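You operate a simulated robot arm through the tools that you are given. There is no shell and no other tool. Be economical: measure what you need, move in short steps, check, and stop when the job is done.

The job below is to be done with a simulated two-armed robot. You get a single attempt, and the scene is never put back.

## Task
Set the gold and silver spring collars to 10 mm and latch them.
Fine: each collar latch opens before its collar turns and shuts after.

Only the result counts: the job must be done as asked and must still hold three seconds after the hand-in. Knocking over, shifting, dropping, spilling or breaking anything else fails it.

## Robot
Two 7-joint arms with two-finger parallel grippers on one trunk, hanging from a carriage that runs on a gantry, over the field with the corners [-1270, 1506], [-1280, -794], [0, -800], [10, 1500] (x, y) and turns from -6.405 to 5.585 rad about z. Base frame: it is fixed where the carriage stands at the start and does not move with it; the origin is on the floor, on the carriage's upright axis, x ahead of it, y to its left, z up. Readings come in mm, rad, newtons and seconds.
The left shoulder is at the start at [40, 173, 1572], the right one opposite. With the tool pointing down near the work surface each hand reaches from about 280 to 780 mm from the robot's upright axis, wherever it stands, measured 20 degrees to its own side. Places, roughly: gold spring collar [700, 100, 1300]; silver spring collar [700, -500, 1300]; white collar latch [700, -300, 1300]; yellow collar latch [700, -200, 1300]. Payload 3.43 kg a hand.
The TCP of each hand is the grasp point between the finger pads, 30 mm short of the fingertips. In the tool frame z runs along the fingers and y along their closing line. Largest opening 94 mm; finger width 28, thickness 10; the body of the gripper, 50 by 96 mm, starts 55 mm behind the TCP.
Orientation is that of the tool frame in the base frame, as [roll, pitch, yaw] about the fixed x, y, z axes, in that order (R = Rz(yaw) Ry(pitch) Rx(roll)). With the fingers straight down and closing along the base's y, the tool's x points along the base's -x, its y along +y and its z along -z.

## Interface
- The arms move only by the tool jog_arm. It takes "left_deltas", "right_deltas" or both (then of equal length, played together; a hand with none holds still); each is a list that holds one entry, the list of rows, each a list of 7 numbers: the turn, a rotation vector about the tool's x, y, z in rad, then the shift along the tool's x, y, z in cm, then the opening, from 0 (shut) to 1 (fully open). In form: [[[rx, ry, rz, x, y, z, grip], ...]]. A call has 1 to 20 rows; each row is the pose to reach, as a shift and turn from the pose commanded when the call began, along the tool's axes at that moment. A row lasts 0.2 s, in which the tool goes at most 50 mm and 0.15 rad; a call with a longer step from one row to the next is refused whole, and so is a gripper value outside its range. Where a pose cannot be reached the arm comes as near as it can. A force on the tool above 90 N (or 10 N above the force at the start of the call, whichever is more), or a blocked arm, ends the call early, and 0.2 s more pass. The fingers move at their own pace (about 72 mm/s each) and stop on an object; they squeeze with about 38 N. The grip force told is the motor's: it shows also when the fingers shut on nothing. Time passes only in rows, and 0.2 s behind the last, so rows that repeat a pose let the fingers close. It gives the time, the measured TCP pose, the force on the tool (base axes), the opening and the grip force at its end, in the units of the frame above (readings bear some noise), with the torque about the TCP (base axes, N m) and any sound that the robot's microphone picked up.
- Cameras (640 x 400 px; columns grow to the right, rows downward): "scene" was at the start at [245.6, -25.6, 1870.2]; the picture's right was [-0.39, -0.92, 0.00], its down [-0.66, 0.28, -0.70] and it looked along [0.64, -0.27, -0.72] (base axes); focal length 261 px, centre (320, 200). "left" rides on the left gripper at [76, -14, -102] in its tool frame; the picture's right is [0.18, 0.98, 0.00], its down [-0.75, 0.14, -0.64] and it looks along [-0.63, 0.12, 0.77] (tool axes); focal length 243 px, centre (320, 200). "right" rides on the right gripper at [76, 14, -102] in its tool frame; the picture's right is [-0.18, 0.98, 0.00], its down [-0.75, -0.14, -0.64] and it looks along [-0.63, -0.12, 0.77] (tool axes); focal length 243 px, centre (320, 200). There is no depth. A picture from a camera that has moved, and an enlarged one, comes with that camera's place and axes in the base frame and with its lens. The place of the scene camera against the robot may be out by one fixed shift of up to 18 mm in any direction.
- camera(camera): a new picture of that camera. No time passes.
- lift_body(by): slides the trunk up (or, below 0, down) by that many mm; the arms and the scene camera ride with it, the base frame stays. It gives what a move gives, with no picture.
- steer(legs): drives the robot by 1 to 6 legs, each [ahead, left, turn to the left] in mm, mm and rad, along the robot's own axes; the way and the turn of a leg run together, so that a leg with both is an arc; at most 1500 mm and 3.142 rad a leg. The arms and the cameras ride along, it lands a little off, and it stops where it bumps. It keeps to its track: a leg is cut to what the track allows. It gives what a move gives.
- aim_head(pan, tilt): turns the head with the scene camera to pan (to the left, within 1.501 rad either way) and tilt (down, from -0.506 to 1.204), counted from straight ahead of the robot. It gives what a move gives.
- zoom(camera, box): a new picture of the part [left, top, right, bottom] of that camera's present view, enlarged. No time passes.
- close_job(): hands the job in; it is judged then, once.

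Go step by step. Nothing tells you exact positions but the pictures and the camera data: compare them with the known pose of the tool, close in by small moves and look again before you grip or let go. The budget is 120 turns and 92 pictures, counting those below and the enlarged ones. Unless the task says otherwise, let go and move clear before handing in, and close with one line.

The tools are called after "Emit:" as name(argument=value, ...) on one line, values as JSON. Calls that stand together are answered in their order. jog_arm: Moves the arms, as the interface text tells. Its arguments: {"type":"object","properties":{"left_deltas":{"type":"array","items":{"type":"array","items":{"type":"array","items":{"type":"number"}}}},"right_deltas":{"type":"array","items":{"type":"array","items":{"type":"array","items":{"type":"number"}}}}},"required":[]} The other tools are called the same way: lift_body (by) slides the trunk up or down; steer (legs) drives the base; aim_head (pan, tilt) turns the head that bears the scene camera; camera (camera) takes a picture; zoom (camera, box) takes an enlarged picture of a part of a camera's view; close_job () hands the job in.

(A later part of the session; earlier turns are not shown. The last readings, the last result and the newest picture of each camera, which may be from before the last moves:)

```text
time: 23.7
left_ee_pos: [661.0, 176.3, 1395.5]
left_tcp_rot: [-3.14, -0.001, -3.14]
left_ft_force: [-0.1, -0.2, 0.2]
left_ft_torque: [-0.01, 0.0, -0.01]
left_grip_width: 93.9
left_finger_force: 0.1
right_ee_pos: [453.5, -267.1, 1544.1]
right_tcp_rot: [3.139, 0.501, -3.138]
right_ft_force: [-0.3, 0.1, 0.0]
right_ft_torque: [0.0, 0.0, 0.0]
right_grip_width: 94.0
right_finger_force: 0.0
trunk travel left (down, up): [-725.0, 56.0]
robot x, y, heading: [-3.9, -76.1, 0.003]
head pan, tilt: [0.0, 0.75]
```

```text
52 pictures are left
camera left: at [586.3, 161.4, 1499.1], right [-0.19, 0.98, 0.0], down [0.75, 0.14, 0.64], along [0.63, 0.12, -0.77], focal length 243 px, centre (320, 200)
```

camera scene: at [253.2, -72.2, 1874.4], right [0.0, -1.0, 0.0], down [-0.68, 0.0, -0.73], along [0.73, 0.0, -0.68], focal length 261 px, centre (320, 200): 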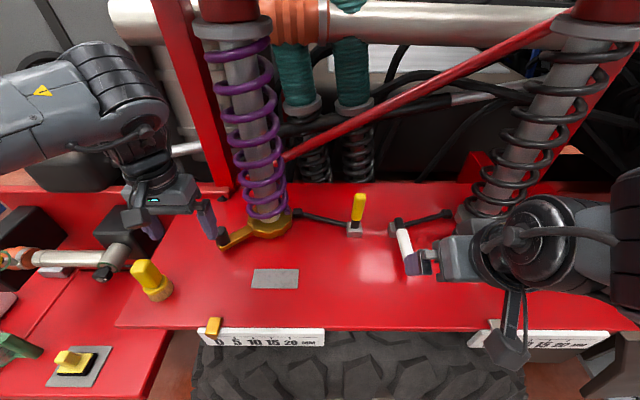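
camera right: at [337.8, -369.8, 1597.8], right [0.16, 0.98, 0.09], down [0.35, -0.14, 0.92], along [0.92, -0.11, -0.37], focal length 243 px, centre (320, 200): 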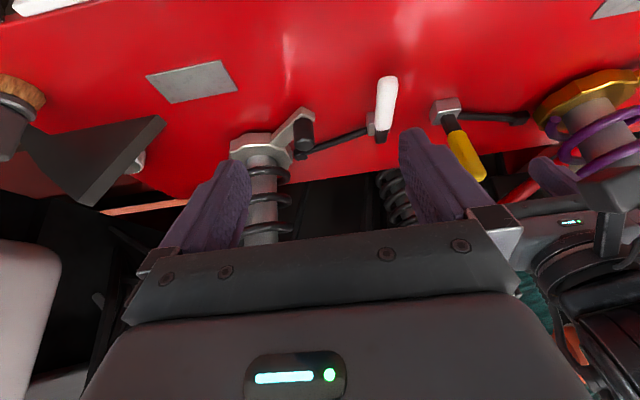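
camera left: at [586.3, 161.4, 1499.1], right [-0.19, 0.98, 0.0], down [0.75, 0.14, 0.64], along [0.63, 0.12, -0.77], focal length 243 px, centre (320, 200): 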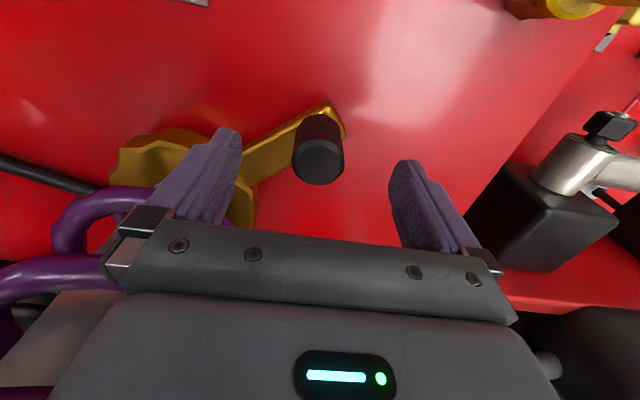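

Knob axis is about (672, 177), directly below and centred. Descending around it and closing.

Emit:
jog_arm(left_deltas=[[[0, 0, 0, -1.1, 0.1, 1.5, 1], [0, 0, 0, -1.1, 0.1, 3, 1], [0, 0, 0, -1.1, 0.1, 4.4, 1], [0, 0, 0, -1.1, 0.1, 4.4, 1]]])

Emit:
camera(camera="left")

```text
time: 24.7
left_ee_pos: [673.7, 178.2, 1355.6]
left_tcp_rot: [-3.14, 0.004, -3.138]
left_ft_force: [-10.0, -2.7, 25.7]
left_ft_torque: [-1.29, 0.13, -0.56]
left_grip_width: 94.2
left_finger_force: 0.2
right_ee_pos: [454.6, -264.5, 1544.0]
right_tcp_rot: [3.14, 0.501, -3.14]
right_ft_force: [-0.6, -0.3, -0.6]
right_ft_torque: [0.02, -0.01, -0.02]
right_grip_width: 94.0
right_finger_force: 0.1
trunk travel left (down, up): [-725.0, 56.0]
robot x, y, heading: [-0.9, -74.8, 0.008]
head pan, tilt: [0.0, 0.75]
```

```text
51 pictures are left
camera left: at [598.0, 164.0, 1458.0], right [-0.19, 0.98, 0.0], down [0.75, 0.15, 0.64], along [0.63, 0.12, -0.77], focal length 243 px, centre (320, 200)
```

left: 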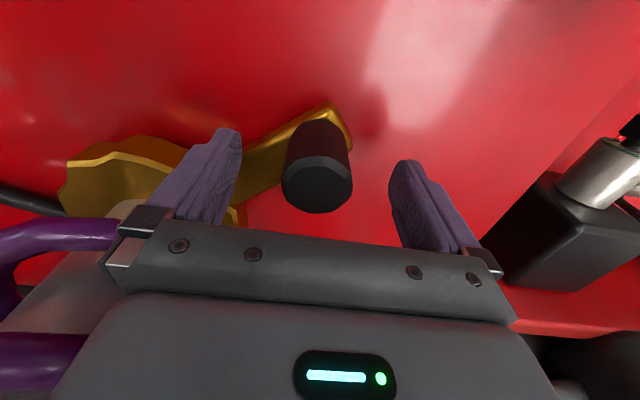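

A fingertip touched the arm (its top is near z 1325). I'll rise 8 mm, shift slightly back and close on the knob.

Emit:
jog_arm(left_deltas=[[[0, 0, 0, 0.4, 0, -0.9, 1], [0, 0, 0, 0.5, -0.1, -1.0, 1], [0, 0, 0, 0.5, -0.1, -1.0, 0], [0, 0, 0, 0.5, -0.1, -1.0, 0], [0, 0, 0, 0.5, -0.1, -1.0, 0], [0, 0, 0, 0.5, -0.1, -1.0, 0]]])

Emit:
camera(camera="left")

Emit:
zoom(camera="scene", box=[180, 190, 340, 350])

```text
time: 26.1
left_ee_pos: [668.5, 174.2, 1362.8]
left_tcp_rot: [-3.137, -0.002, -3.14]
left_ft_force: [1.6, -10.9, -2.0]
left_ft_torque: [0.11, 0.34, 0.28]
left_grip_width: 35.2
left_finger_force: 44.5
right_ee_pos: [454.9, -267.5, 1543.9]
right_tcp_rot: [-3.141, 0.5, -3.138]
right_ft_force: [-0.8, 0.4, 0.2]
right_ft_torque: [-0.02, 0.02, 0.02]
right_grip_width: 94.0
right_finger_force: 0.0
trunk travel left (down, up): [-725.0, 56.0]
robot x, y, heading: [-2.3, -75.6, 0.006]
head pan, tilt: [0.0, 0.75]
```

```text
50 pictures are left
camera left: at [592.7, 160.9, 1465.8], right [-0.19, 0.98, 0.0], down [0.75, 0.14, 0.64], along [0.63, 0.12, -0.77], focal length 243 px, centre (320, 200)
```

left: 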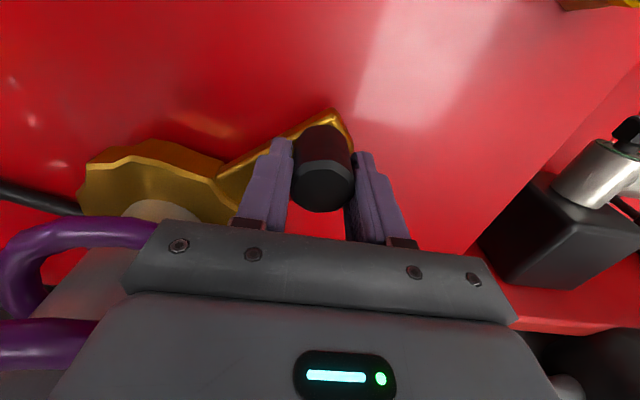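

```text
2.50 times, centred on (260, 270) of scene
camera zoom: at [253.2, -72.8, 1874.4], right [0.0, -1.0, 0.0], down [-0.68, 0.0, -0.73], along [0.73, 0.0, -0.68], focal length 652 px, centre (470, 25)
```

zoom: 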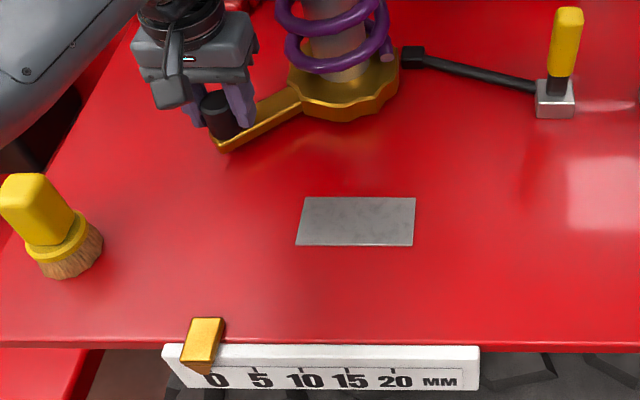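

Knob is held. Small trial turn of the collar counter-clockwise (knob toward the robot), about 20 mm.

Emit:
jog_arm(left_deltas=[[[0, 0, 0, 0.8, -0.5, 0, 0], [0, 0, 0, 1.6, -1.1, 0, 0], [0, 0, 0, 1.6, -1.1, 0, 0]]])

Emit:
zoom(camera="scene", box=[180, 190, 340, 350])

```text
time: 26.9
left_ee_pos: [653.5, 164.0, 1364.6]
left_tcp_rot: [-3.138, 0.004, -3.138]
left_ft_force: [16.9, -8.8, -10.9]
left_ft_torque: [0.33, -0.75, 0.6]
left_grip_width: 32.5
left_finger_force: 44.8
right_ee_pos: [454.6, -266.5, 1544.1]
right_tcp_rot: [3.14, 0.502, -3.137]
right_ft_force: [-0.2, -0.6, -0.1]
right_ft_torque: [0.02, 0.0, 0.01]
right_grip_width: 93.8
right_finger_force: 0.0
trunk travel left (down, up): [-725.0, 56.0]
robot x, y, heading: [-1.8, -80.9, 0.004]
head pan, tilt: [0.0, 0.75]
```

```text
2.50 times, centred on (260, 270) of scene
camera zoom: at [253.7, -72.7, 1874.5], right [0.0, -1.0, 0.0], down [-0.68, 0.0, -0.73], along [0.73, 0.0, -0.68], focal length 652 px, centre (470, 25)
```

zoom: 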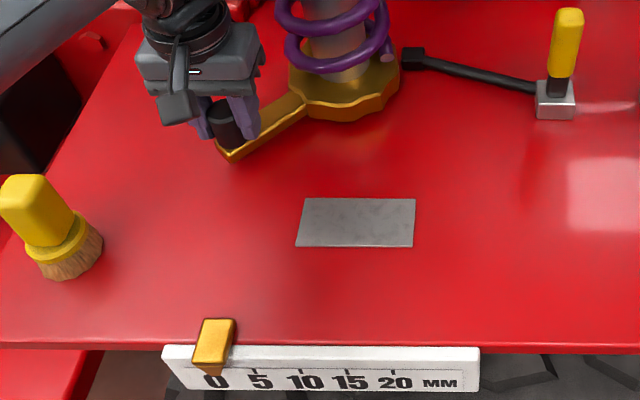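

The pointer moved toward + (about 1 mm per ~0.13 rad), so this direction is right. I'll turn the hand about the knob so the pads pull along the tangent, then continue the arc.

Emit:
jog_arm(left_deltas=[[[0, 0, 0.12, 0, 0, 0.1, 0], [0, 0, 0.24, 0, 0, 0.1, 0], [0, 0, 0.36, 0, 0, 0.1, 0], [0, 0, 0.48, 0, 0, 0.1, 0], [0, 0, 0.55, 0, 0, 0.1, 0]]])

Emit:
camera(camera="left")

```text
time: 28.1
left_ee_pos: [654.3, 166.5, 1364.3]
left_tcp_rot: [3.14, 0.0, 2.596]
left_ft_force: [5.9, 2.1, 4.6]
left_ft_torque: [-0.28, -0.09, 0.79]
left_grip_width: 33.1
left_finger_force: 44.9
right_ee_pos: [455.9, -265.6, 1544.0]
right_tcp_rot: [3.14, 0.5, -3.138]
right_ft_force: [0.1, 0.6, 0.3]
right_ft_torque: [-0.01, 0.03, 0.0]
right_grip_width: 93.9
right_finger_force: 0.0
trunk travel left (down, up): [-725.0, 56.0]
robot x, y, heading: [-1.1, -77.1, 0.006]
head pan, tilt: [0.0, 0.75]
```

```text
47 pictures are left
camera left: at [580.9, 194.9, 1466.5], right [0.35, 0.94, 0.0], down [0.72, -0.27, 0.64], along [0.6, -0.23, -0.77], focal length 243 px, centre (320, 200)
```

left: 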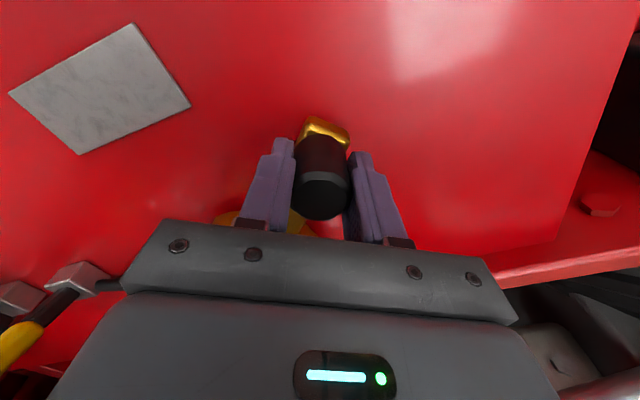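

Emit:
jog_arm(left_deltas=[[[0, 0, -0.1, 0.3, -1.33, 0, 0], [0, 0, -0.2, 0.48, -2.69, 0, 0], [0, 0, -0.3, 0.51, -4.04, 0, 0], [0, 0, -0.4, 0.41, -5.38, 0, 0], [0, 0, -0.5, 0.18, -6.72, 0, 0], [0, 0, -0.5, 0.18, -6.72, 0, 0]]])

Emit:
zoom(camera="scene", box=[180, 190, 340, 350])

```text
time: 29.5
left_ee_pos: [619.7, 109.3, 1366.3]
left_tcp_rot: [-3.141, 0.005, 3.096]
left_ft_force: [1.6, 2.1, 32.0]
left_ft_torque: [0.07, -0.19, 0.07]
left_grip_width: 32.7
left_finger_force: 45.6
right_ee_pos: [454.2, -267.1, 1545.0]
right_tcp_rot: [3.141, 0.502, -3.139]
right_ft_force: [-0.6, 0.2, -0.4]
right_ft_torque: [-0.01, 0.01, -0.02]
right_grip_width: 93.8
right_finger_force: 0.0
trunk travel left (down, up): [-725.0, 56.0]
robot x, y, heading: [-1.3, -76.9, 0.001]
head pan, tilt: [0.0, 0.75]
```

```text
2.50 times, centred on (260, 270) of scene
camera zoom: at [254.1, -71.9, 1875.1], right [0.0, -1.0, 0.0], down [-0.68, 0.0, -0.73], along [0.73, 0.0, -0.68], focal length 652 px, centre (470, 25)
```

zoom: 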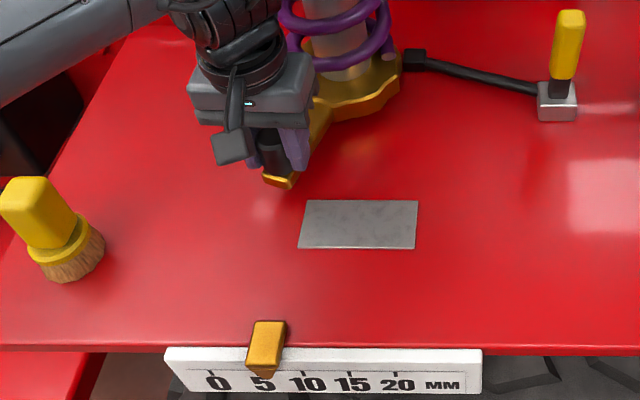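

Reading ≈5.5 mm, and the collar rises as it turns (thread), so I'll follow upward as well and continue another 0.4 rad.

Emit:
jog_arm(left_deltas=[[[0, 0, -0.1, 0.3, -1.32, -0.5, 0], [0, 0, -0.2, 0.46, -2.65, -0.65, 0], [0, 0, -0.3, 0.5, -3.98, -0.75, 0], [0, 0, -0.4, 0.4, -5.32, -0.85, 0], [0, 0, -0.4, 0.4, -5.32, -0.85, 0]]])

Emit:
zoom(camera="scene", box=[180, 190, 340, 350])

Emit:
zoom(camera="scene", box=[200, 310, 280, 350])

```text
time: 30.7
left_ee_pos: [612.0, 56.8, 1370.4]
left_tcp_rot: [-3.141, 0.0, -2.786]
left_ft_force: [34.7, 1.6, -22.6]
left_ft_torque: [0.0, 0.72, -0.05]
left_grip_width: 32.8
left_finger_force: 44.6
right_ee_pos: [454.2, -265.2, 1543.9]
right_tcp_rot: [3.139, 0.503, -3.136]
right_ft_force: [0.0, 0.1, 0.4]
right_ft_torque: [0.01, -0.02, 0.0]
right_grip_width: 93.9
right_finger_force: 0.2
trunk travel left (down, up): [-725.0, 56.0]
robot x, y, heading: [0.9, -79.0, 0.002]
head pan, tilt: [0.0, 0.75]
```

```text
2.50 times, centred on (260, 270) of scene
camera zoom: at [254.1, -72.2, 1874.5], right [0.0, -1.0, 0.0], down [-0.68, 0.0, -0.73], along [0.73, 0.0, -0.68], focal length 652 px, centre (470, 25)
```

zoom: 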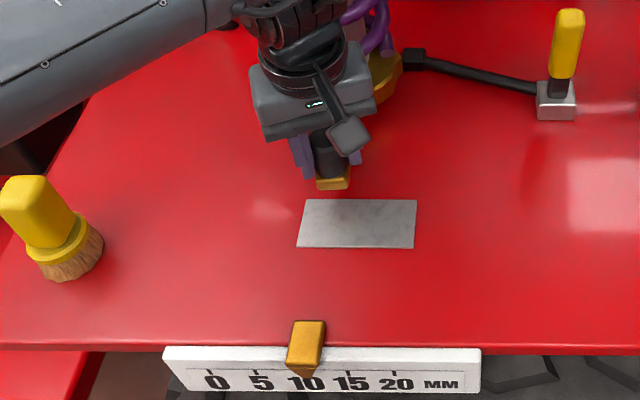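

```text
8.00 times, centred on (240, 330) of scene
camera zoom: at [254.1, -72.2, 1874.5], right [0.0, -1.0, 0.0], down [-0.68, 0.0, -0.73], along [0.73, 0.0, -0.68], focal length 2088 px, centre (960, -840)
```

zoom: 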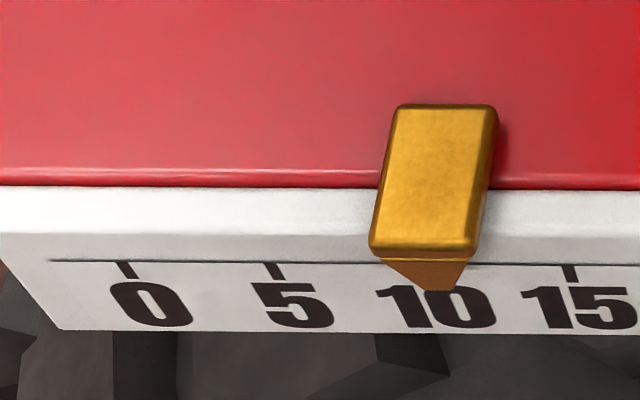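

The reading is near 10 mm, but parallax makes it uncertain. I'll release, rise clear and drive so the scene camera looks at the scale squarely.

Emit:
jog_arm(left_deltas=[[[0, 0, 0, 0, 0, 0, 1], [0, 0, 0, 0, 0, 0, 1], [0, 0, 0, 0, 0, -4, 1], [0, 0, 0, 0, 0, -8, 1], [0, 0, 0, 0, 0, -12, 1]]])

Emit:
zoom(camera="scene", box=[200, 310, 280, 350])

Emit:
steer(legs=[[0, 130, 0]])

Emit:
camera(camera="scene")

Emit:
zoom(camera="scene", box=[260, 310, 360, 360])

```text
time: 31.9
left_ee_pos: [610.1, 56.1, 1490.3]
left_tcp_rot: [-3.141, -0.003, -2.789]
left_ft_force: [-0.3, -0.3, -1.1]
left_ft_torque: [0.01, -0.04, 0.0]
left_grip_width: 93.9
left_finger_force: 0.0
right_ee_pos: [452.3, -267.6, 1543.7]
right_tcp_rot: [3.141, 0.501, -3.139]
right_ft_force: [0.1, 0.2, -0.7]
right_ft_torque: [0.01, -0.02, 0.02]
right_grip_width: 93.9
right_finger_force: 0.1
trunk travel left (down, up): [-725.0, 56.0]
robot x, y, heading: [-0.5, -79.0, 0.004]
head pan, tilt: [0.0, 0.75]
```

```text
8.00 times, centred on (240, 330) of scene
camera zoom: at [253.3, -72.2, 1874.3], right [0.0, -1.0, 0.0], down [-0.68, 0.0, -0.73], along [0.73, 0.0, -0.68], focal length 2088 px, centre (960, -840)
```

zoom: 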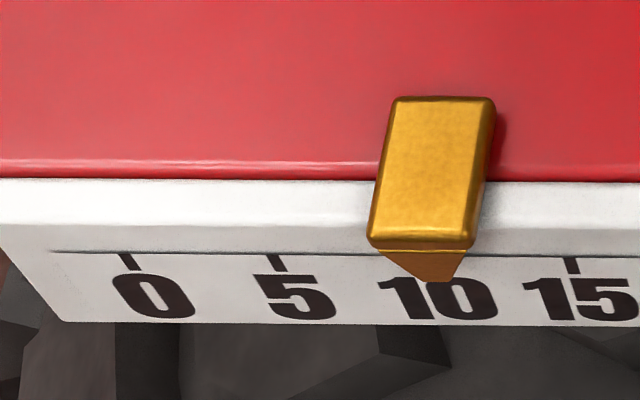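

```text
time: 33.2
left_ee_pos: [609.7, 186.0, 1491.0]
left_tcp_rot: [3.141, 0.0, -2.789]
left_ft_force: [-0.4, -0.4, -0.1]
left_ft_torque: [-0.02, -0.01, -0.01]
left_grip_width: 93.9
left_finger_force: 0.1
right_ee_pos: [453.0, -136.5, 1543.4]
right_tcp_rot: [3.139, 0.501, -3.14]
right_ft_force: [-0.5, -1.0, 0.3]
right_ft_torque: [0.01, -0.01, -0.01]
right_grip_width: 93.9
right_finger_force: 0.1
trunk travel left (down, up): [-725.0, 56.0]
robot x, y, heading: [-2.2, 50.1, 0.001]
head pan, tilt: [0.0, 0.75]
```

```text
42 pictures are left
camera scene: at [252.9, 57.6, 1874.4], right [0.0, -1.0, 0.0], down [-0.68, 0.0, -0.73], along [0.73, 0.0, -0.68], focal length 261 px, centre (320, 200)
```

scene: 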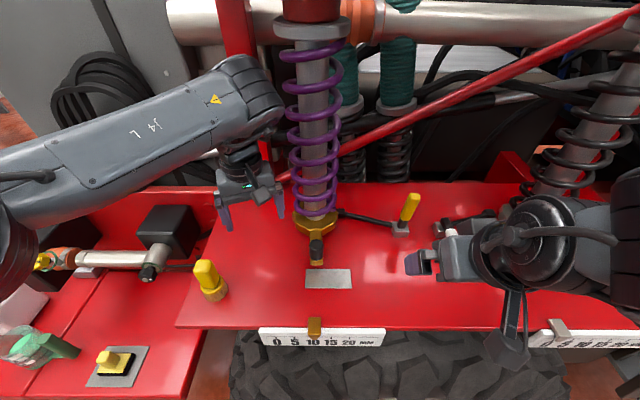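

```text
6.40 times, centred on (310, 335) of scene
camera zoom: at [252.9, 57.6, 1874.4], right [0.0, -1.0, 0.0], down [-0.68, 0.0, -0.73], along [0.73, 0.0, -0.68], focal length 1670 px, centre (384, -664)
```

zoom: 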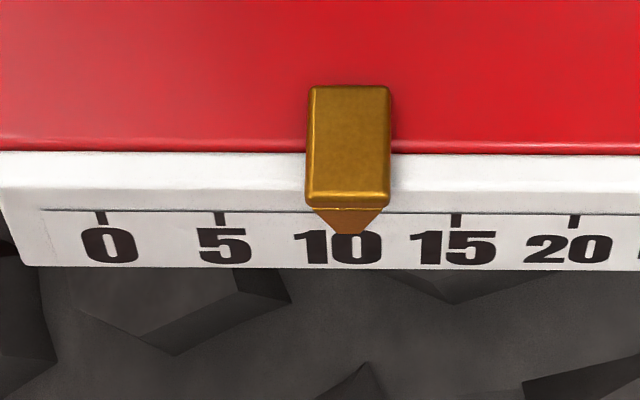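

Square view: pointer reads ≈10.5 mm. It stayed put after release. I'll go back over the knob and nudge it back by about 6 mm of arc.

Emit:
jog_arm(left_deltas=[[[0, 0, 0.1, 1.09, -3.03, 0, 1], [0, 0, 0.2, 2.18, -6.06, 0, 1], [0, 0, 0.3, 3.27, -9.1, 0, 1], [0, 0, 0.35, 4.36, -12.13, 1, 1], [0, 0, 0.35, 4.36, -12.13, 4, 1]]])

Emit:
camera(camera="left")

```text
time: 34.4
left_ee_pos: [611.4, 56.1, 1449.0]
left_tcp_rot: [-3.139, 0.0, -3.14]
left_ft_force: [-0.1, 0.1, 0.0]
left_ft_torque: [0.04, 0.02, 0.0]
left_grip_width: 94.2
left_finger_force: 0.0
right_ee_pos: [454.4, -136.5, 1544.1]
right_tcp_rot: [3.139, 0.503, -3.138]
right_ft_force: [-0.1, -0.7, -0.5]
right_ft_torque: [-0.02, 0.01, 0.02]
right_grip_width: 93.9
right_finger_force: 0.0
trunk travel left (down, up): [-725.0, 56.0]
robot x, y, heading: [-0.5, 49.1, 0.002]
head pan, tilt: [0.0, 0.75]
```

```text
40 pictures are left
camera left: at [535.5, 42.6, 1551.9], right [-0.19, 0.98, 0.0], down [0.75, 0.14, 0.64], along [0.63, 0.12, -0.77], focal length 243 px, centre (320, 200)
```

left: 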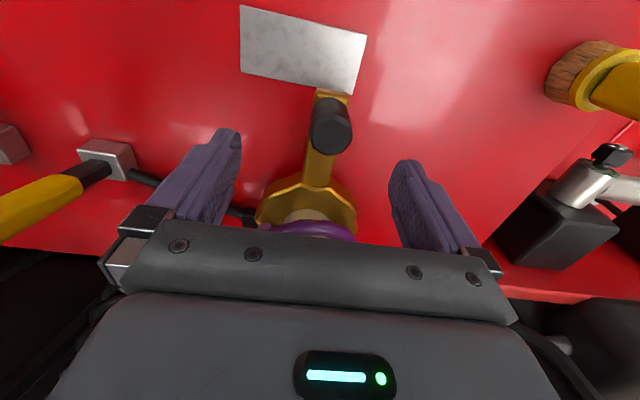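

Emit:
jog_arm(left_deltas=[[[0, 0, 0, -0.5, 0.9, 3, 1], [0, 0, 0, -0.5, 0.9, 6, 1], [0, 0, 0, -0.5, 0.9, 7.5, 1], [0, 0, 0, -0.5, 0.9, 7.5, 0], [0, 0, 0, -0.5, 0.9, 7.5, 0], [0, 0, 0, -0.5, 0.9, 7.5, 0], [0, 0, 0, -0.5, 0.9, 7.5, 0]]])

Emit:
zoom(camera="scene", box=[260, 310, 360, 360])

```text
time: 36.0
left_ee_pos: [615.9, 67.1, 1376.5]
left_tcp_rot: [-3.141, 0.0, -3.139]
left_ft_force: [-1.3, 4.3, -0.1]
left_ft_torque: [-0.39, -0.09, 0.4]
left_grip_width: 33.8
left_finger_force: 45.0
right_ee_pos: [451.5, -135.4, 1543.4]
right_tcp_rot: [3.139, 0.502, -3.14]
right_ft_force: [0.2, 0.5, -0.4]
right_ft_torque: [0.0, 0.0, 0.01]
right_grip_width: 94.1
right_finger_force: 0.0
trunk travel left (down, up): [-725.0, 56.0]
robot x, y, heading: [-1.3, 53.9, 0.009]
head pan, tilt: [0.0, 0.75]
```

```text
6.40 times, centred on (310, 335) of scene
camera zoom: at [252.8, 57.8, 1874.3], right [0.0, -1.0, 0.0], down [-0.68, 0.0, -0.73], along [0.73, 0.0, -0.68], focal length 1670 px, centre (384, -664)
```

zoom: 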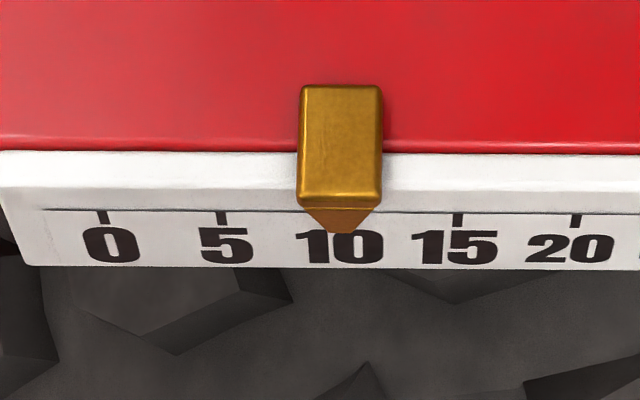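

Gripping centred it: the pointer now reads ≈10.1 mm. I'll release and rise, while bringing the right hand upright and toward the yellow latch.

Emit:
jog_arm(left_deltas=[[[0, 0, 0, 0, 0, 0, 1], [0, 0, 0, 0, 0, 0, 1], [0, 0, 0, 0, 0, -4, 1], [0, 0, 0, 0, 0, -8, 1], [0, 0, 0, 2, 4, -10, 1], [0, 0, 0, 4, 8, -12, 1], [0, 0, 0, 4, 12, -12, 1], [0, 0, 0, 4, 16, -12, 1]]], right_deltas=[[[0, 0, 0, 0, 0, 0, 1], [0, 0.12, 0, 0, 0, -1, 1], [0, 0.24, 0, 0, 0, -2, 1], [0, 0.36, 0, 0, -1, -2, 1], [0, 0.5, 0, 0, -2, -2, 1], [0, 0.5, 0, 0, -3, -2, 1], [0, 0.5, 0, 0, -3, -2, 1], [0, 0.5, 0, 0, -3, -2, 1]]])

Emit:
camera(camera="scene")

Emit:
camera(camera="right")

```text
time: 37.8
left_ee_pos: [574.7, 225.2, 1496.0]
left_tcp_rot: [3.141, 0.0, -3.141]
left_ft_force: [0.7, 0.0, -0.1]
left_ft_torque: [0.01, 0.04, 0.01]
left_grip_width: 94.2
left_finger_force: 0.0
right_ee_pos: [442.8, -166.3, 1562.3]
right_tcp_rot: [3.14, 0.001, -3.14]
right_ft_force: [0.1, 0.7, 0.1]
right_ft_torque: [0.0, -0.01, 0.03]
right_grip_width: 94.0
right_finger_force: 0.1
trunk travel left (down, up): [-725.0, 56.0]
robot x, y, heading: [-2.5, 52.4, -0.0]
head pan, tilt: [0.0, 0.75]
```

```text
38 pictures are left
camera scene: at [252.9, 57.6, 1874.4], right [0.0, -1.0, 0.0], down [-0.68, 0.0, -0.73], along [0.73, 0.0, -0.68], focal length 261 px, centre (320, 200)
```

scene: 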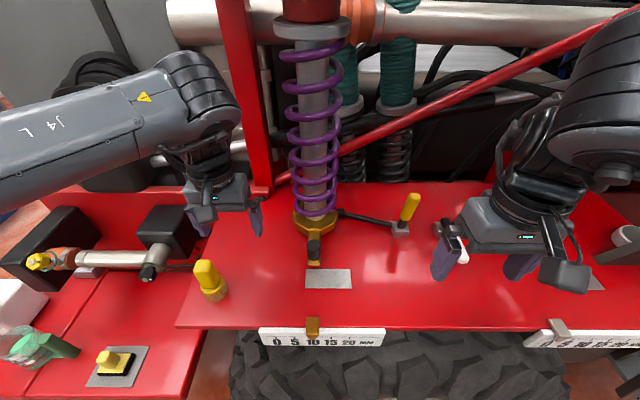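

```text
37 pictures are left
camera right: at [367.2, -153.3, 1664.9], right [0.18, 0.98, 0.0], down [0.75, -0.14, 0.64], along [0.63, -0.12, -0.77], focal length 243 px, centre (320, 200)
```

right: 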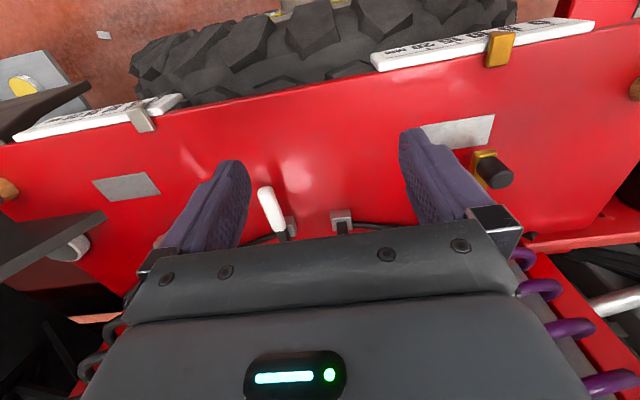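

Moving the right hand closer to the raised yellow handle for a look.

Emit:
jog_arm(right_deltas=[[[0, 0, 0, -4, 0, 0, 1], [0, 0, 0, -8, 0, 0, 1], [0, 0, 0, -12, -0.5, 0, 1], [0, 0, 0, -16, -0.9, 0, 1]]])

Emit:
camera(camera="right")

Emit:
zoom(camera="scene", box=[320, 170, 480, 290])

```text
time: 38.8
left_ee_pos: [574.6, 225.3, 1496.3]
left_tcp_rot: [3.142, 0.0, -3.14]
left_ft_force: [-0.6, -0.3, -0.2]
left_ft_torque: [0.04, 0.0, -0.02]
left_grip_width: 93.9
left_finger_force: 0.0
right_ee_pos: [527.1, -216.5, 1514.5]
right_tcp_rot: [3.13, 0.013, -3.14]
right_ft_force: [0.3, -0.1, 0.8]
right_ft_torque: [-0.01, 0.01, 0.02]
right_grip_width: 94.2
right_finger_force: 0.1
right hand out of reach, approached as far as the arm can: row 1, 2, 3, 4
trunk travel left (down, up): [-725.0, 56.0]
robot x, y, heading: [-1.3, 50.9, -0.002]
head pan, tilt: [0.0, 0.75]
```

```text
36 pictures are left
camera right: at [448.6, -204.2, 1617.2], right [0.18, 0.98, 0.01], down [0.75, -0.15, 0.65], along [0.64, -0.11, -0.76], focal length 243 px, centre (320, 200)
```

right: 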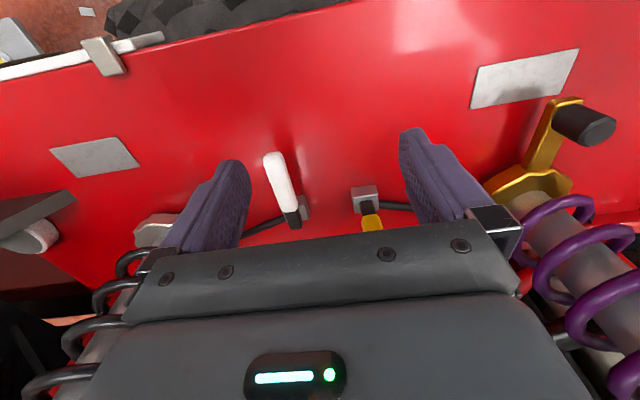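

```text
3.33 times, centred on (400, 230) of scene
camera zoom: at [252.9, 57.6, 1874.4], right [0.0, -1.0, 0.0], down [-0.68, 0.0, -0.73], along [0.73, 0.0, -0.68], focal length 870 px, centre (53, 100)
```

zoom: 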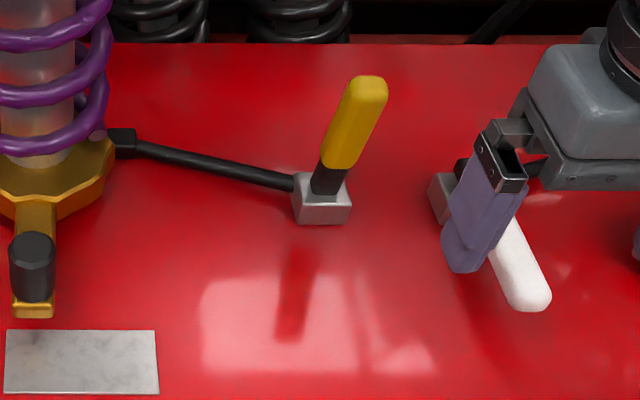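

The straight-down right hand is out of reach at that height. I'll raise the trunk and tilt the hand forward so it can come onto the handle from its end.

Emit:
lift_body(by=50)

Emit:
jog_arm(right_deltas=[[[0, -0.12, 0, 0, 1, 0, 1], [0, -0.24, 0, -2, 2, 0, 1], [0, -0.36, 0, -5, 3, 1, 1], [0, -0.5, 0, -8, 4.2, 3, 1], [0, -0.5, 0, -11, 4.2, 5, 1], [0, -0.5, 0, -12.4, 4.2, 6, 1], [0, -0.5, 0, -12.4, 4.2, 6, 1]]])

Emit:
camera(camera="right")

```text
time: 39.7
left_ee_pos: [575.3, 224.7, 1546.6]
left_tcp_rot: [-3.14, -0.002, -3.14]
left_ft_force: [-0.3, -0.5, -0.3]
left_ft_torque: [-0.01, 0.02, 0.01]
left_grip_width: 93.9
left_finger_force: 0.1
right_ee_pos: [526.4, -216.6, 1564.2]
right_tcp_rot: [3.13, 0.015, -3.139]
right_ft_force: [-0.5, 0.1, -0.4]
right_ft_torque: [-0.04, 0.02, 0.0]
right_grip_width: 93.8
right_finger_force: 0.1
trunk travel left (down, up): [-775.0, 6.0]
robot x, y, heading: [0.8, 51.4, 0.005]
head pan, tilt: [0.0, 0.75]
```

```text
time: 41.3
left_ee_pos: [575.5, 225.4, 1546.5]
left_tcp_rot: [-3.141, 0.0, -3.14]
left_ft_force: [0.0, 0.5, 0.0]
left_ft_torque: [0.03, 0.01, 0.02]
left_grip_width: 93.9
left_finger_force: 0.0
right_ee_pos: [649.8, -174.4, 1507.4]
right_tcp_rot: [3.131, 0.512, 3.139]
right_ft_force: [-0.1, 0.0, 0.1]
right_ft_torque: [-0.05, 0.01, 0.0]
right_grip_width: 93.9
right_finger_force: 0.1
trunk travel left (down, up): [-775.0, 6.0]
robot x, y, heading: [-1.7, 53.5, 0.003]
head pan, tilt: [0.0, 0.75]
```

```text
34 pictures are left
camera right: at [532.8, -161.0, 1560.6], right [0.16, 0.98, 0.1], down [0.34, -0.15, 0.93], along [0.93, -0.11, -0.36], focal length 243 px, centre (320, 200)
```

right: 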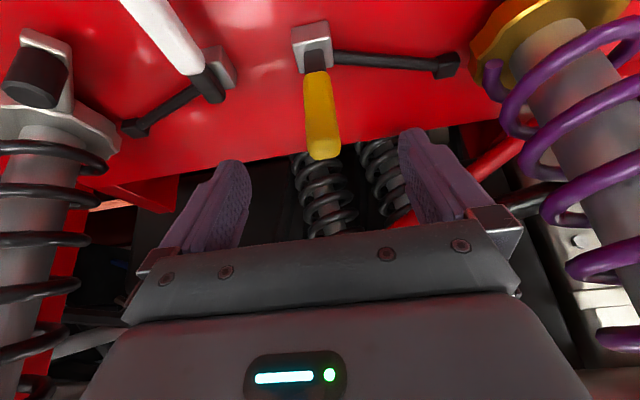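

The yellow tip is right ahead of the fingers. Advancing along the tool axis onto the handle and closing.

Emit:
jog_arm(right_deltas=[[[0, 0, 0, -0.2, 0, 3, 1], [0, 0, 0, -0.3, 0, 6, 1], [0, 0, 0, -0.45, 0, 8.2, 1], [0, 0, 0, -0.45, 0, 8.2, 1]]])

Emit:
camera(camera="right")

```text
time: 42.3
left_ee_pos: [575.0, 224.5, 1546.5]
left_tcp_rot: [-3.141, 0.002, -3.139]
left_ft_force: [0.1, -0.6, -0.4]
left_ft_torque: [0.0, -0.01, 0.0]
left_grip_width: 94.0
left_finger_force: 0.1
right_ee_pos: [675.4, -186.9, 1441.6]
right_tcp_rot: [3.128, 0.516, 3.138]
right_ft_force: [-0.1, 0.1, -0.3]
right_ft_torque: [0.0, -0.02, 0.02]
right_grip_width: 93.9
right_finger_force: 0.1
right hand out of reach, approached as far as the arm can: row 2, 3, 4
trunk travel left (down, up): [-775.0, 6.0]
robot x, y, heading: [-4.1, 53.0, 0.005]
head pan, tilt: [0.0, 0.75]
```

```text
33 pictures are left
camera right: at [558.3, -173.9, 1494.0], right [0.16, 0.98, 0.1], down [0.34, -0.15, 0.93], along [0.93, -0.11, -0.36], focal length 243 px, centre (320, 200)
```

right: 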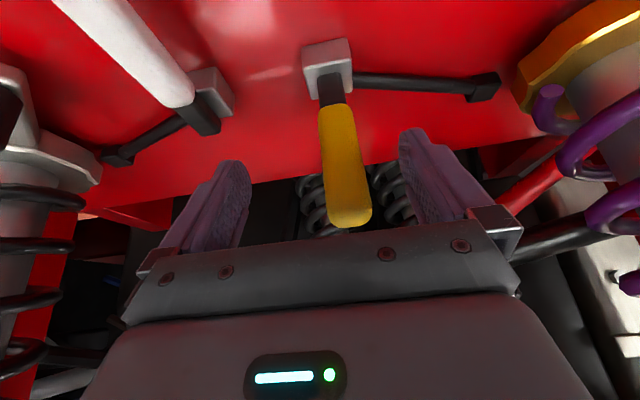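

Just short by about 20 mm. More forward tilt should gain reach; I'll tilt another 0.4 rad while moving in.

Emit:
jog_arm(right_deltas=[[[0, -0.13, 0, -0.4, 0.4, 0.2, 1], [0, -0.26, 0, -0.9, 0.9, 0.5, 1], [0, -0.4, 0, -1.8, 1.3, 1.0, 1], [0, -0.4, 0, -1.8, 1.3, 1.0, 1]]])

Emit:
camera(camera="right")

```text
time: 43.3
left_ee_pos: [575.2, 223.8, 1545.8]
left_tcp_rot: [3.141, 0.0, -3.141]
left_ft_force: [0.4, 0.6, -0.2]
left_ft_torque: [0.0, -0.01, -0.02]
left_grip_width: 94.0
left_finger_force: 0.1
right_ee_pos: [696.1, -173.2, 1442.5]
right_tcp_rot: [3.123, 0.915, 3.13]
right_ft_force: [0.5, -0.3, 0.0]
right_ft_torque: [0.0, 0.0, -0.01]
right_grip_width: 93.9
right_finger_force: 0.0
trunk travel left (down, up): [-775.0, 6.0]
robot x, y, heading: [2.0, 48.9, 0.002]
head pan, tilt: [0.0, 0.75]
```

```text
32 pictures are left
camera right: at [568.2, -159.0, 1445.4], right [0.11, 0.98, 0.16], down [-0.05, -0.15, 0.99], along [0.99, -0.12, 0.03], focal length 243 px, centre (320, 200)
```

right: 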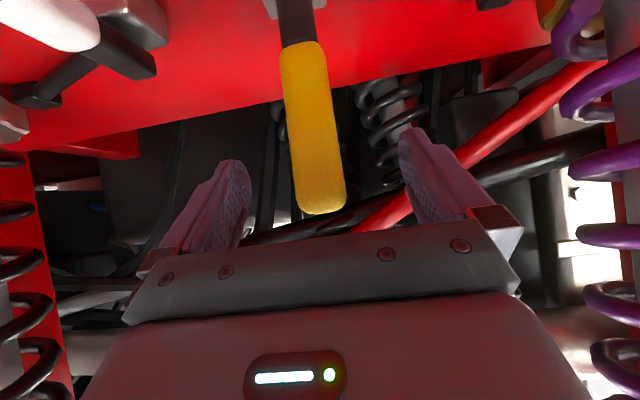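

The handle end is between the pads. I'll lower slightly, close, and swing the handle back toward the robot.

Emit:
jog_arm(right_deltas=[[[0, 0, 0, 0.8, 0, 0.6, 1], [0, 0, 0, 0.8, 0, 0.6, 0], [0, 0, 0, 0.8, 0, 0.6, 0], [0, 0, 0, 0.8, 0, 0.6, 0], [0, 0, 0, 0.8, 0, 0.6, 0], [0, 0.1, 0, 2.47, 0, -0.25, 0], [0, 0.2, 0, 4.3, 0, -0.85, 0], [0, 0.3, 0, 6.3, 0, -1.2, 0]]])

Emit:
zoom(camera="scene", box=[320, 160, 480, 290])

```text
time: 45.1
left_ee_pos: [575.0, 225.4, 1547.5]
left_tcp_rot: [-3.14, 0.0, -3.14]
left_ft_force: [1.1, 0.4, -0.7]
left_ft_torque: [0.01, 0.05, 0.0]
left_grip_width: 93.9
left_finger_force: 0.1
right_ee_pos: [648.3, -172.5, 1398.6]
right_tcp_rot: [3.129, 0.606, 3.141]
right_ft_force: [-0.8, 0.7, 0.0]
right_ft_torque: [0.01, -0.01, 0.0]
right_grip_width: 0.2
right_finger_force: 33.2
trunk travel left (down, up): [-775.0, 6.0]
robot x, y, heading: [1.2, 51.8, 0.005]
head pan, tilt: [0.0, 0.75]
```

```text
3.08 times, centred on (400, 225) of scene
camera zoom: at [253.4, 57.5, 1924.9], right [0.0, -1.0, 0.0], down [-0.68, 0.0, -0.73], along [0.73, 0.0, -0.68], focal length 803 px, centre (74, 123)
```

zoom: 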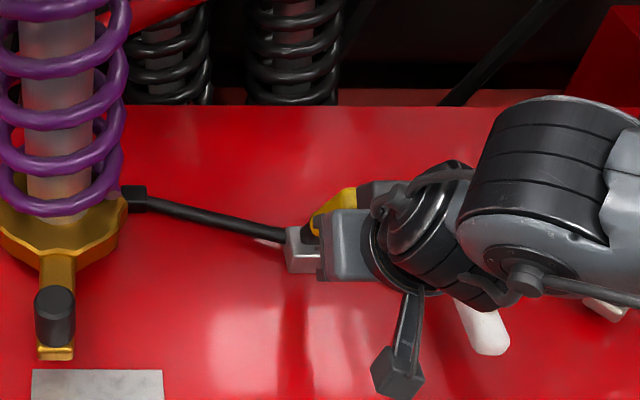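

The pads slipped past the handle: its tip is really nearer x≈707. I'll back off, reopen and come in about 18 mm deeper.

Emit:
jog_arm(right_deltas=[[[0, 0, 0, -1, 0, -4, 1], [0, 0, 0, -2.1, 0, -8.3, 1], [0, -0.1, 0, -3.8, 0, -6.6, 1], [0, -0.2, 0, -5.4, 0, -4.9, 1], [0, -0.31, 0, -6.6, 0, -2.2, 1], [0, -0.36, 0, -7.9, 0, 0.4, 1], [0, -0.36, 0, -7.9, 0, 0.4, 1]]])

Emit:
camera(camera="right")

```text
time: 46.7
left_ee_pos: [573.8, 225.0, 1545.8]
left_tcp_rot: [-3.14, 0.0, -3.138]
left_ft_force: [-0.1, -0.8, 0.1]
left_ft_torque: [0.02, -0.01, -0.02]
left_grip_width: 94.1
left_finger_force: 0.1
right_ee_pos: [714.6, -171.7, 1442.0]
right_tcp_rot: [3.122, 0.973, 3.128]
right_ft_force: [0.3, -0.8, -0.4]
right_ft_torque: [0.01, 0.02, 0.0]
right_grip_width: 94.0
right_finger_force: 0.0
trunk travel left (down, up): [-775.0, 6.0]
robot x, y, heading: [-0.7, 52.9, 0.001]
head pan, tilt: [0.0, 0.75]
```

```text
30 pictures are left
camera right: at [586.7, -158.4, 1437.5], right [0.1, 0.98, 0.16], down [-0.11, -0.15, 0.98], along [0.99, -0.12, 0.09], focal length 243 px, centre (320, 200)
```

right: 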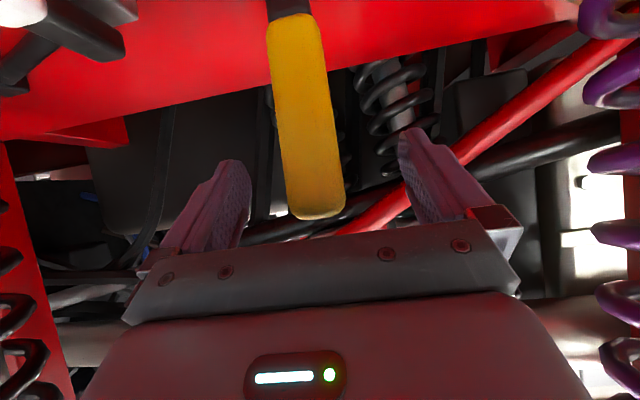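

Emit:
jog_arm(right_deltas=[[[0, 0, 0, 0.6, 0, 0.4, 1], [0, 0, 0, 0.6, 0, 0.4, 0], [0, 0, 0, 0.6, 0, 0.4, 0], [0, 0, 0, 0.6, 0, 0.4, 0], [0, 0, 0, 0.6, 0, 0.4, 0]]])

Emit:
camera(camera="right")

```text
time: 47.9
left_ee_pos: [575.0, 224.2, 1546.7]
left_tcp_rot: [3.141, 0.001, -3.139]
left_ft_force: [-0.8, 0.3, -0.5]
left_ft_torque: [0.02, 0.0, 0.03]
left_grip_width: 93.8
left_finger_force: 0.2
right_ee_pos: [714.8, -172.9, 1435.6]
right_tcp_rot: [3.125, 0.974, 3.13]
right_ft_force: [1.9, -1.5, -1.0]
right_ft_torque: [-0.63, -0.14, -0.18]
right_grip_width: 32.3
right_finger_force: 45.1
trunk travel left (down, up): [-775.0, 6.0]
robot x, y, heading: [0.2, 52.8, 0.0]
head pan, tilt: [0.0, 0.75]
```

```text
29 pictures are left
camera right: at [586.6, -159.4, 1430.9], right [0.1, 0.98, 0.16], down [-0.11, -0.15, 0.98], along [0.99, -0.12, 0.09], focal length 243 px, centre (320, 200)
```

right: 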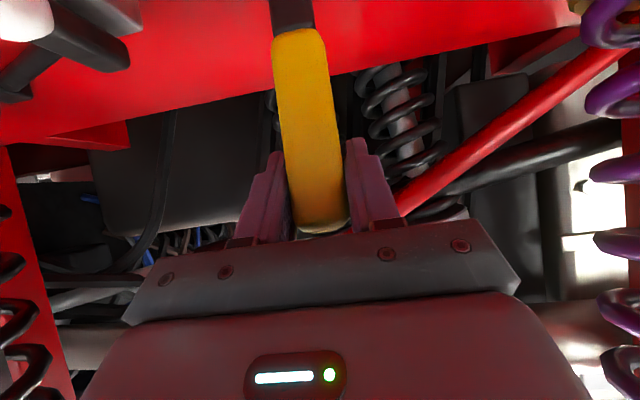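

Handle firmly held (32 mm). Swinging it down toward the robot along the arc.

Emit:
jog_arm(right_deltas=[[[0, 0.1, 0, 1.54, 0, -1.2, 0], [0, 0.2, 0, 3.29, 0, -2.2, 0], [0, 0.3, 0, 5.15, 0, -2.95, 0], [0, 0.4, 0, 7.1, 0, -3.4, 0], [0, 0.5, 0, 9.1, 0, -3.56, 0]]])

Emit:
zoom(camera="scene", box=[320, 160, 480, 290])

```text
time: 49.1
left_ee_pos: [575.1, 225.0, 1547.6]
left_tcp_rot: [-3.14, 0.0, -3.139]
left_ft_force: [0.6, -0.5, 0.2]
left_ft_torque: [0.0, 0.01, -0.03]
left_grip_width: 94.0
left_finger_force: 0.1
right_ee_pos: [634.4, -173.0, 1381.1]
right_tcp_rot: [3.127, 0.475, 3.138]
right_ft_force: [4.9, 4.8, 10.0]
right_ft_torque: [-0.77, -1.03, -0.33]
right_grip_width: 32.3
right_finger_force: 45.1
right hand out of reach, approached as far as the arm can: row 5
trunk travel left (down, up): [-775.0, 6.0]
robot x, y, heading: [-2.7, 53.6, 0.003]
head pan, tilt: [0.0, 0.75]
```

```text
3.08 times, centred on (400, 225) of scene
camera zoom: at [253.3, 57.9, 1924.5], right [0.0, -1.0, 0.0], down [-0.68, 0.0, -0.73], along [0.73, 0.0, -0.68], focal length 803 px, centre (74, 123)
```

zoom: 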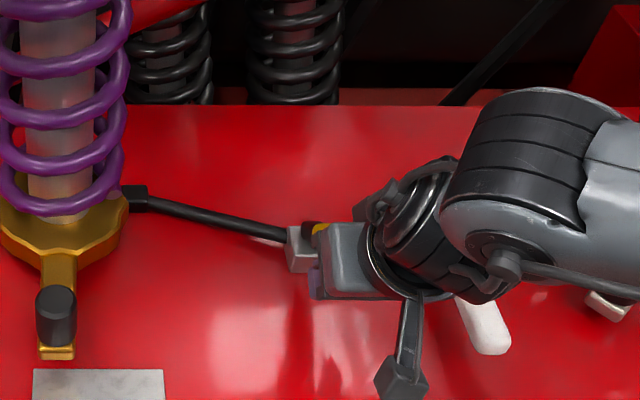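

Emit:
jog_arm(right_deltas=[[[0, 0.1, 0, 1.69, 0, 1.09, 0], [0, 0.2, 0, 3.2, 0, 2.4, 0], [0, 0.3, 0, 4.3, 0, 3.5, 0], [0, 0.4, 0, 4.69, 0, 4.1, 0], [0, 0.4, 0, 4.69, 0, 4.1, 0]]])

Emit:
zoom(camera="scene", box=[320, 160, 480, 290])

```text
time: 50.3
left_ee_pos: [575.6, 225.0, 1546.4]
left_tcp_rot: [-3.141, -0.001, -3.141]
left_ft_force: [0.5, -0.5, 0.2]
left_ft_torque: [-0.01, -0.03, 0.01]
left_grip_width: 94.0
left_finger_force: 0.1
right_ee_pos: [562.4, -207.3, 1346.4]
right_tcp_rot: [3.13, 0.073, -3.14]
right_ft_force: [-0.3, -0.5, 0.4]
right_ft_torque: [-0.03, 0.01, -0.02]
right_grip_width: 0.0
right_finger_force: 33.2
right hand out of reach, approached as far as the arm can: row 1, 2, 3, 4, 5
trunk travel left (down, up): [-775.0, 6.0]
robot x, y, heading: [0.6, 53.2, -0.0]
head pan, tilt: [0.0, 0.75]
```

```text
3.08 times, centred on (400, 225) of scene
camera zoom: at [252.9, 57.5, 1924.4], right [0.0, -1.0, 0.0], down [-0.68, 0.0, -0.73], along [0.73, 0.0, -0.68], focal length 803 px, centre (74, 123)
```

zoom: 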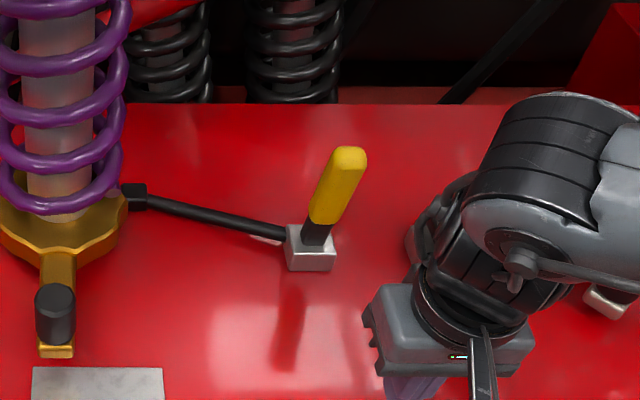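

It slipped because the straight-down posture was unreachable there, and the handle sprang back open. I'll re-grip lower on the handle and keep the forward tilt all the way down.

Emit:
jog_arm(right_deltas=[[[0, -0.1, 0, -0.3, 1, -4.5, 1], [0, -0.22, 0, -1.1, 2, -8.9, 1], [0, -0.35, 0, -3.7, 3.4, -12.8, 1], [0, -0.5, 0, -7.7, 3.4, -12.9, 1], [0, -0.63, 0, -10.8, 3.4, -11.7, 1], [0, -0.76, 0, -13.5, 3.4, -9.7, 1], [0, -0.86, 0, -15.8, 3.4, -7.7, 1], [0, -0.9, 0, -16.1, 3.4, -6.3, 1], [0, -0.9, 0, -16.1, 3.4, -6.3, 1]]])

Emit:
camera(camera="right")

```text
time: 52.3
left_ee_pos: [574.2, 224.3, 1546.8]
left_tcp_rot: [3.141, 0.0, -3.141]
left_ft_force: [0.2, -0.4, 0.1]
left_ft_torque: [0.05, 0.0, 0.01]
left_grip_width: 94.0
left_finger_force: 0.0
right_ee_pos: [715.0, -175.7, 1425.5]
right_tcp_rot: [3.12, 0.976, 3.127]
right_ft_force: [0.0, -0.3, -0.9]
right_ft_torque: [-0.01, 0.0, 0.0]
right_grip_width: 94.1
right_finger_force: 0.0
right hand out of reach, approached as far as the arm can: row 8, 9
trunk travel left (down, up): [-775.0, 6.0]
robot x, y, heading: [-1.4, 53.9, -0.001]
head pan, tilt: [0.0, 0.75]
```

```text
26 pictures are left
camera right: at [587.7, -161.9, 1420.8], right [0.1, 0.98, 0.16], down [-0.11, -0.15, 0.98], along [0.99, -0.12, 0.09], focal length 243 px, centre (320, 200)
```

right: 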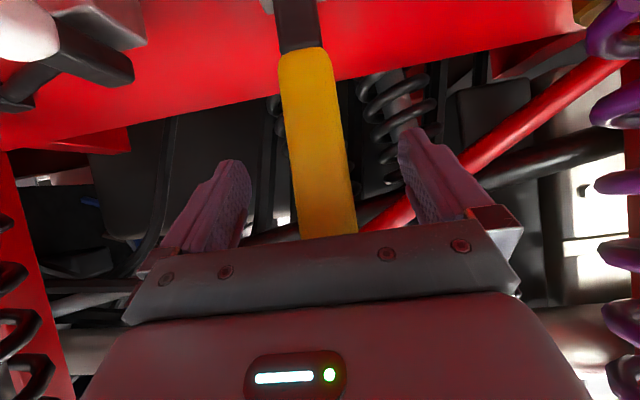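

Emit:
jog_arm(right_deltas=[[[0, 0, 0, 0, 0, 0, 0], [0, 0, 0, 0, 0, 0, 0], [0, 0, 0, 0, 0, 0, 0], [0, 0, 0, 0, 0, 0, 0], [0, 0.1, 0, 1.25, 0, -0.96, 0], [0, 0.2, 0, 2.87, 0, -1.92, 0], [0, 0.3, 0, 4.58, 0, -2.57, 0], [0, 0.33, 0, 6.38, 0, -3.0, 0], [0, 0.33, 0, 8.23, 0, -3.16, 0], [0, 0.33, 0, 10.1, 0, -3.0, 0]]])

Emit:
zoom(camera="scene", box=[320, 160, 480, 290])

```text
time: 54.5
left_ee_pos: [574.7, 224.3, 1547.0]
left_tcp_rot: [-3.141, -0.003, -3.141]
left_ft_force: [-0.1, 0.1, 0.6]
left_ft_torque: [-0.03, -0.01, 0.04]
left_grip_width: 93.9
left_finger_force: 0.1
right_ee_pos: [632.5, -177.9, 1358.8]
right_tcp_rot: [3.13, 0.64, 3.135]
right_ft_force: [0.1, -0.3, -0.4]
right_ft_torque: [-0.01, 0.03, -0.02]
right_grip_width: 0.0
right_finger_force: 32.7
trunk travel left (down, up): [-775.0, 6.0]
robot x, y, heading: [-1.7, 53.6, 0.005]
head pan, tilt: [0.0, 0.75]
```

```text
3.08 times, centred on (400, 225) of scene
camera zoom: at [252.8, 57.3, 1924.2], right [0.0, -1.0, 0.0], down [-0.68, 0.0, -0.73], along [0.73, 0.0, -0.68], focal length 803 px, centre (74, 123)
```

zoom: 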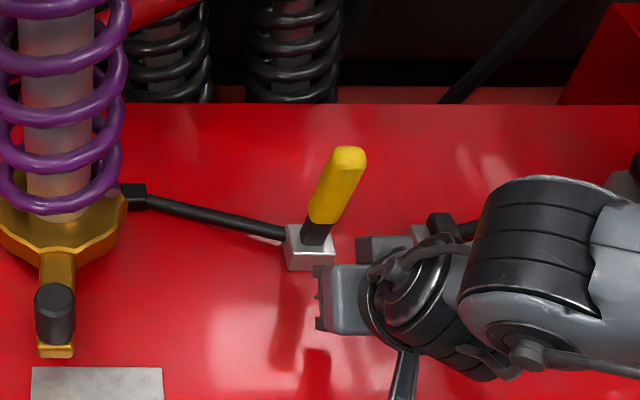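

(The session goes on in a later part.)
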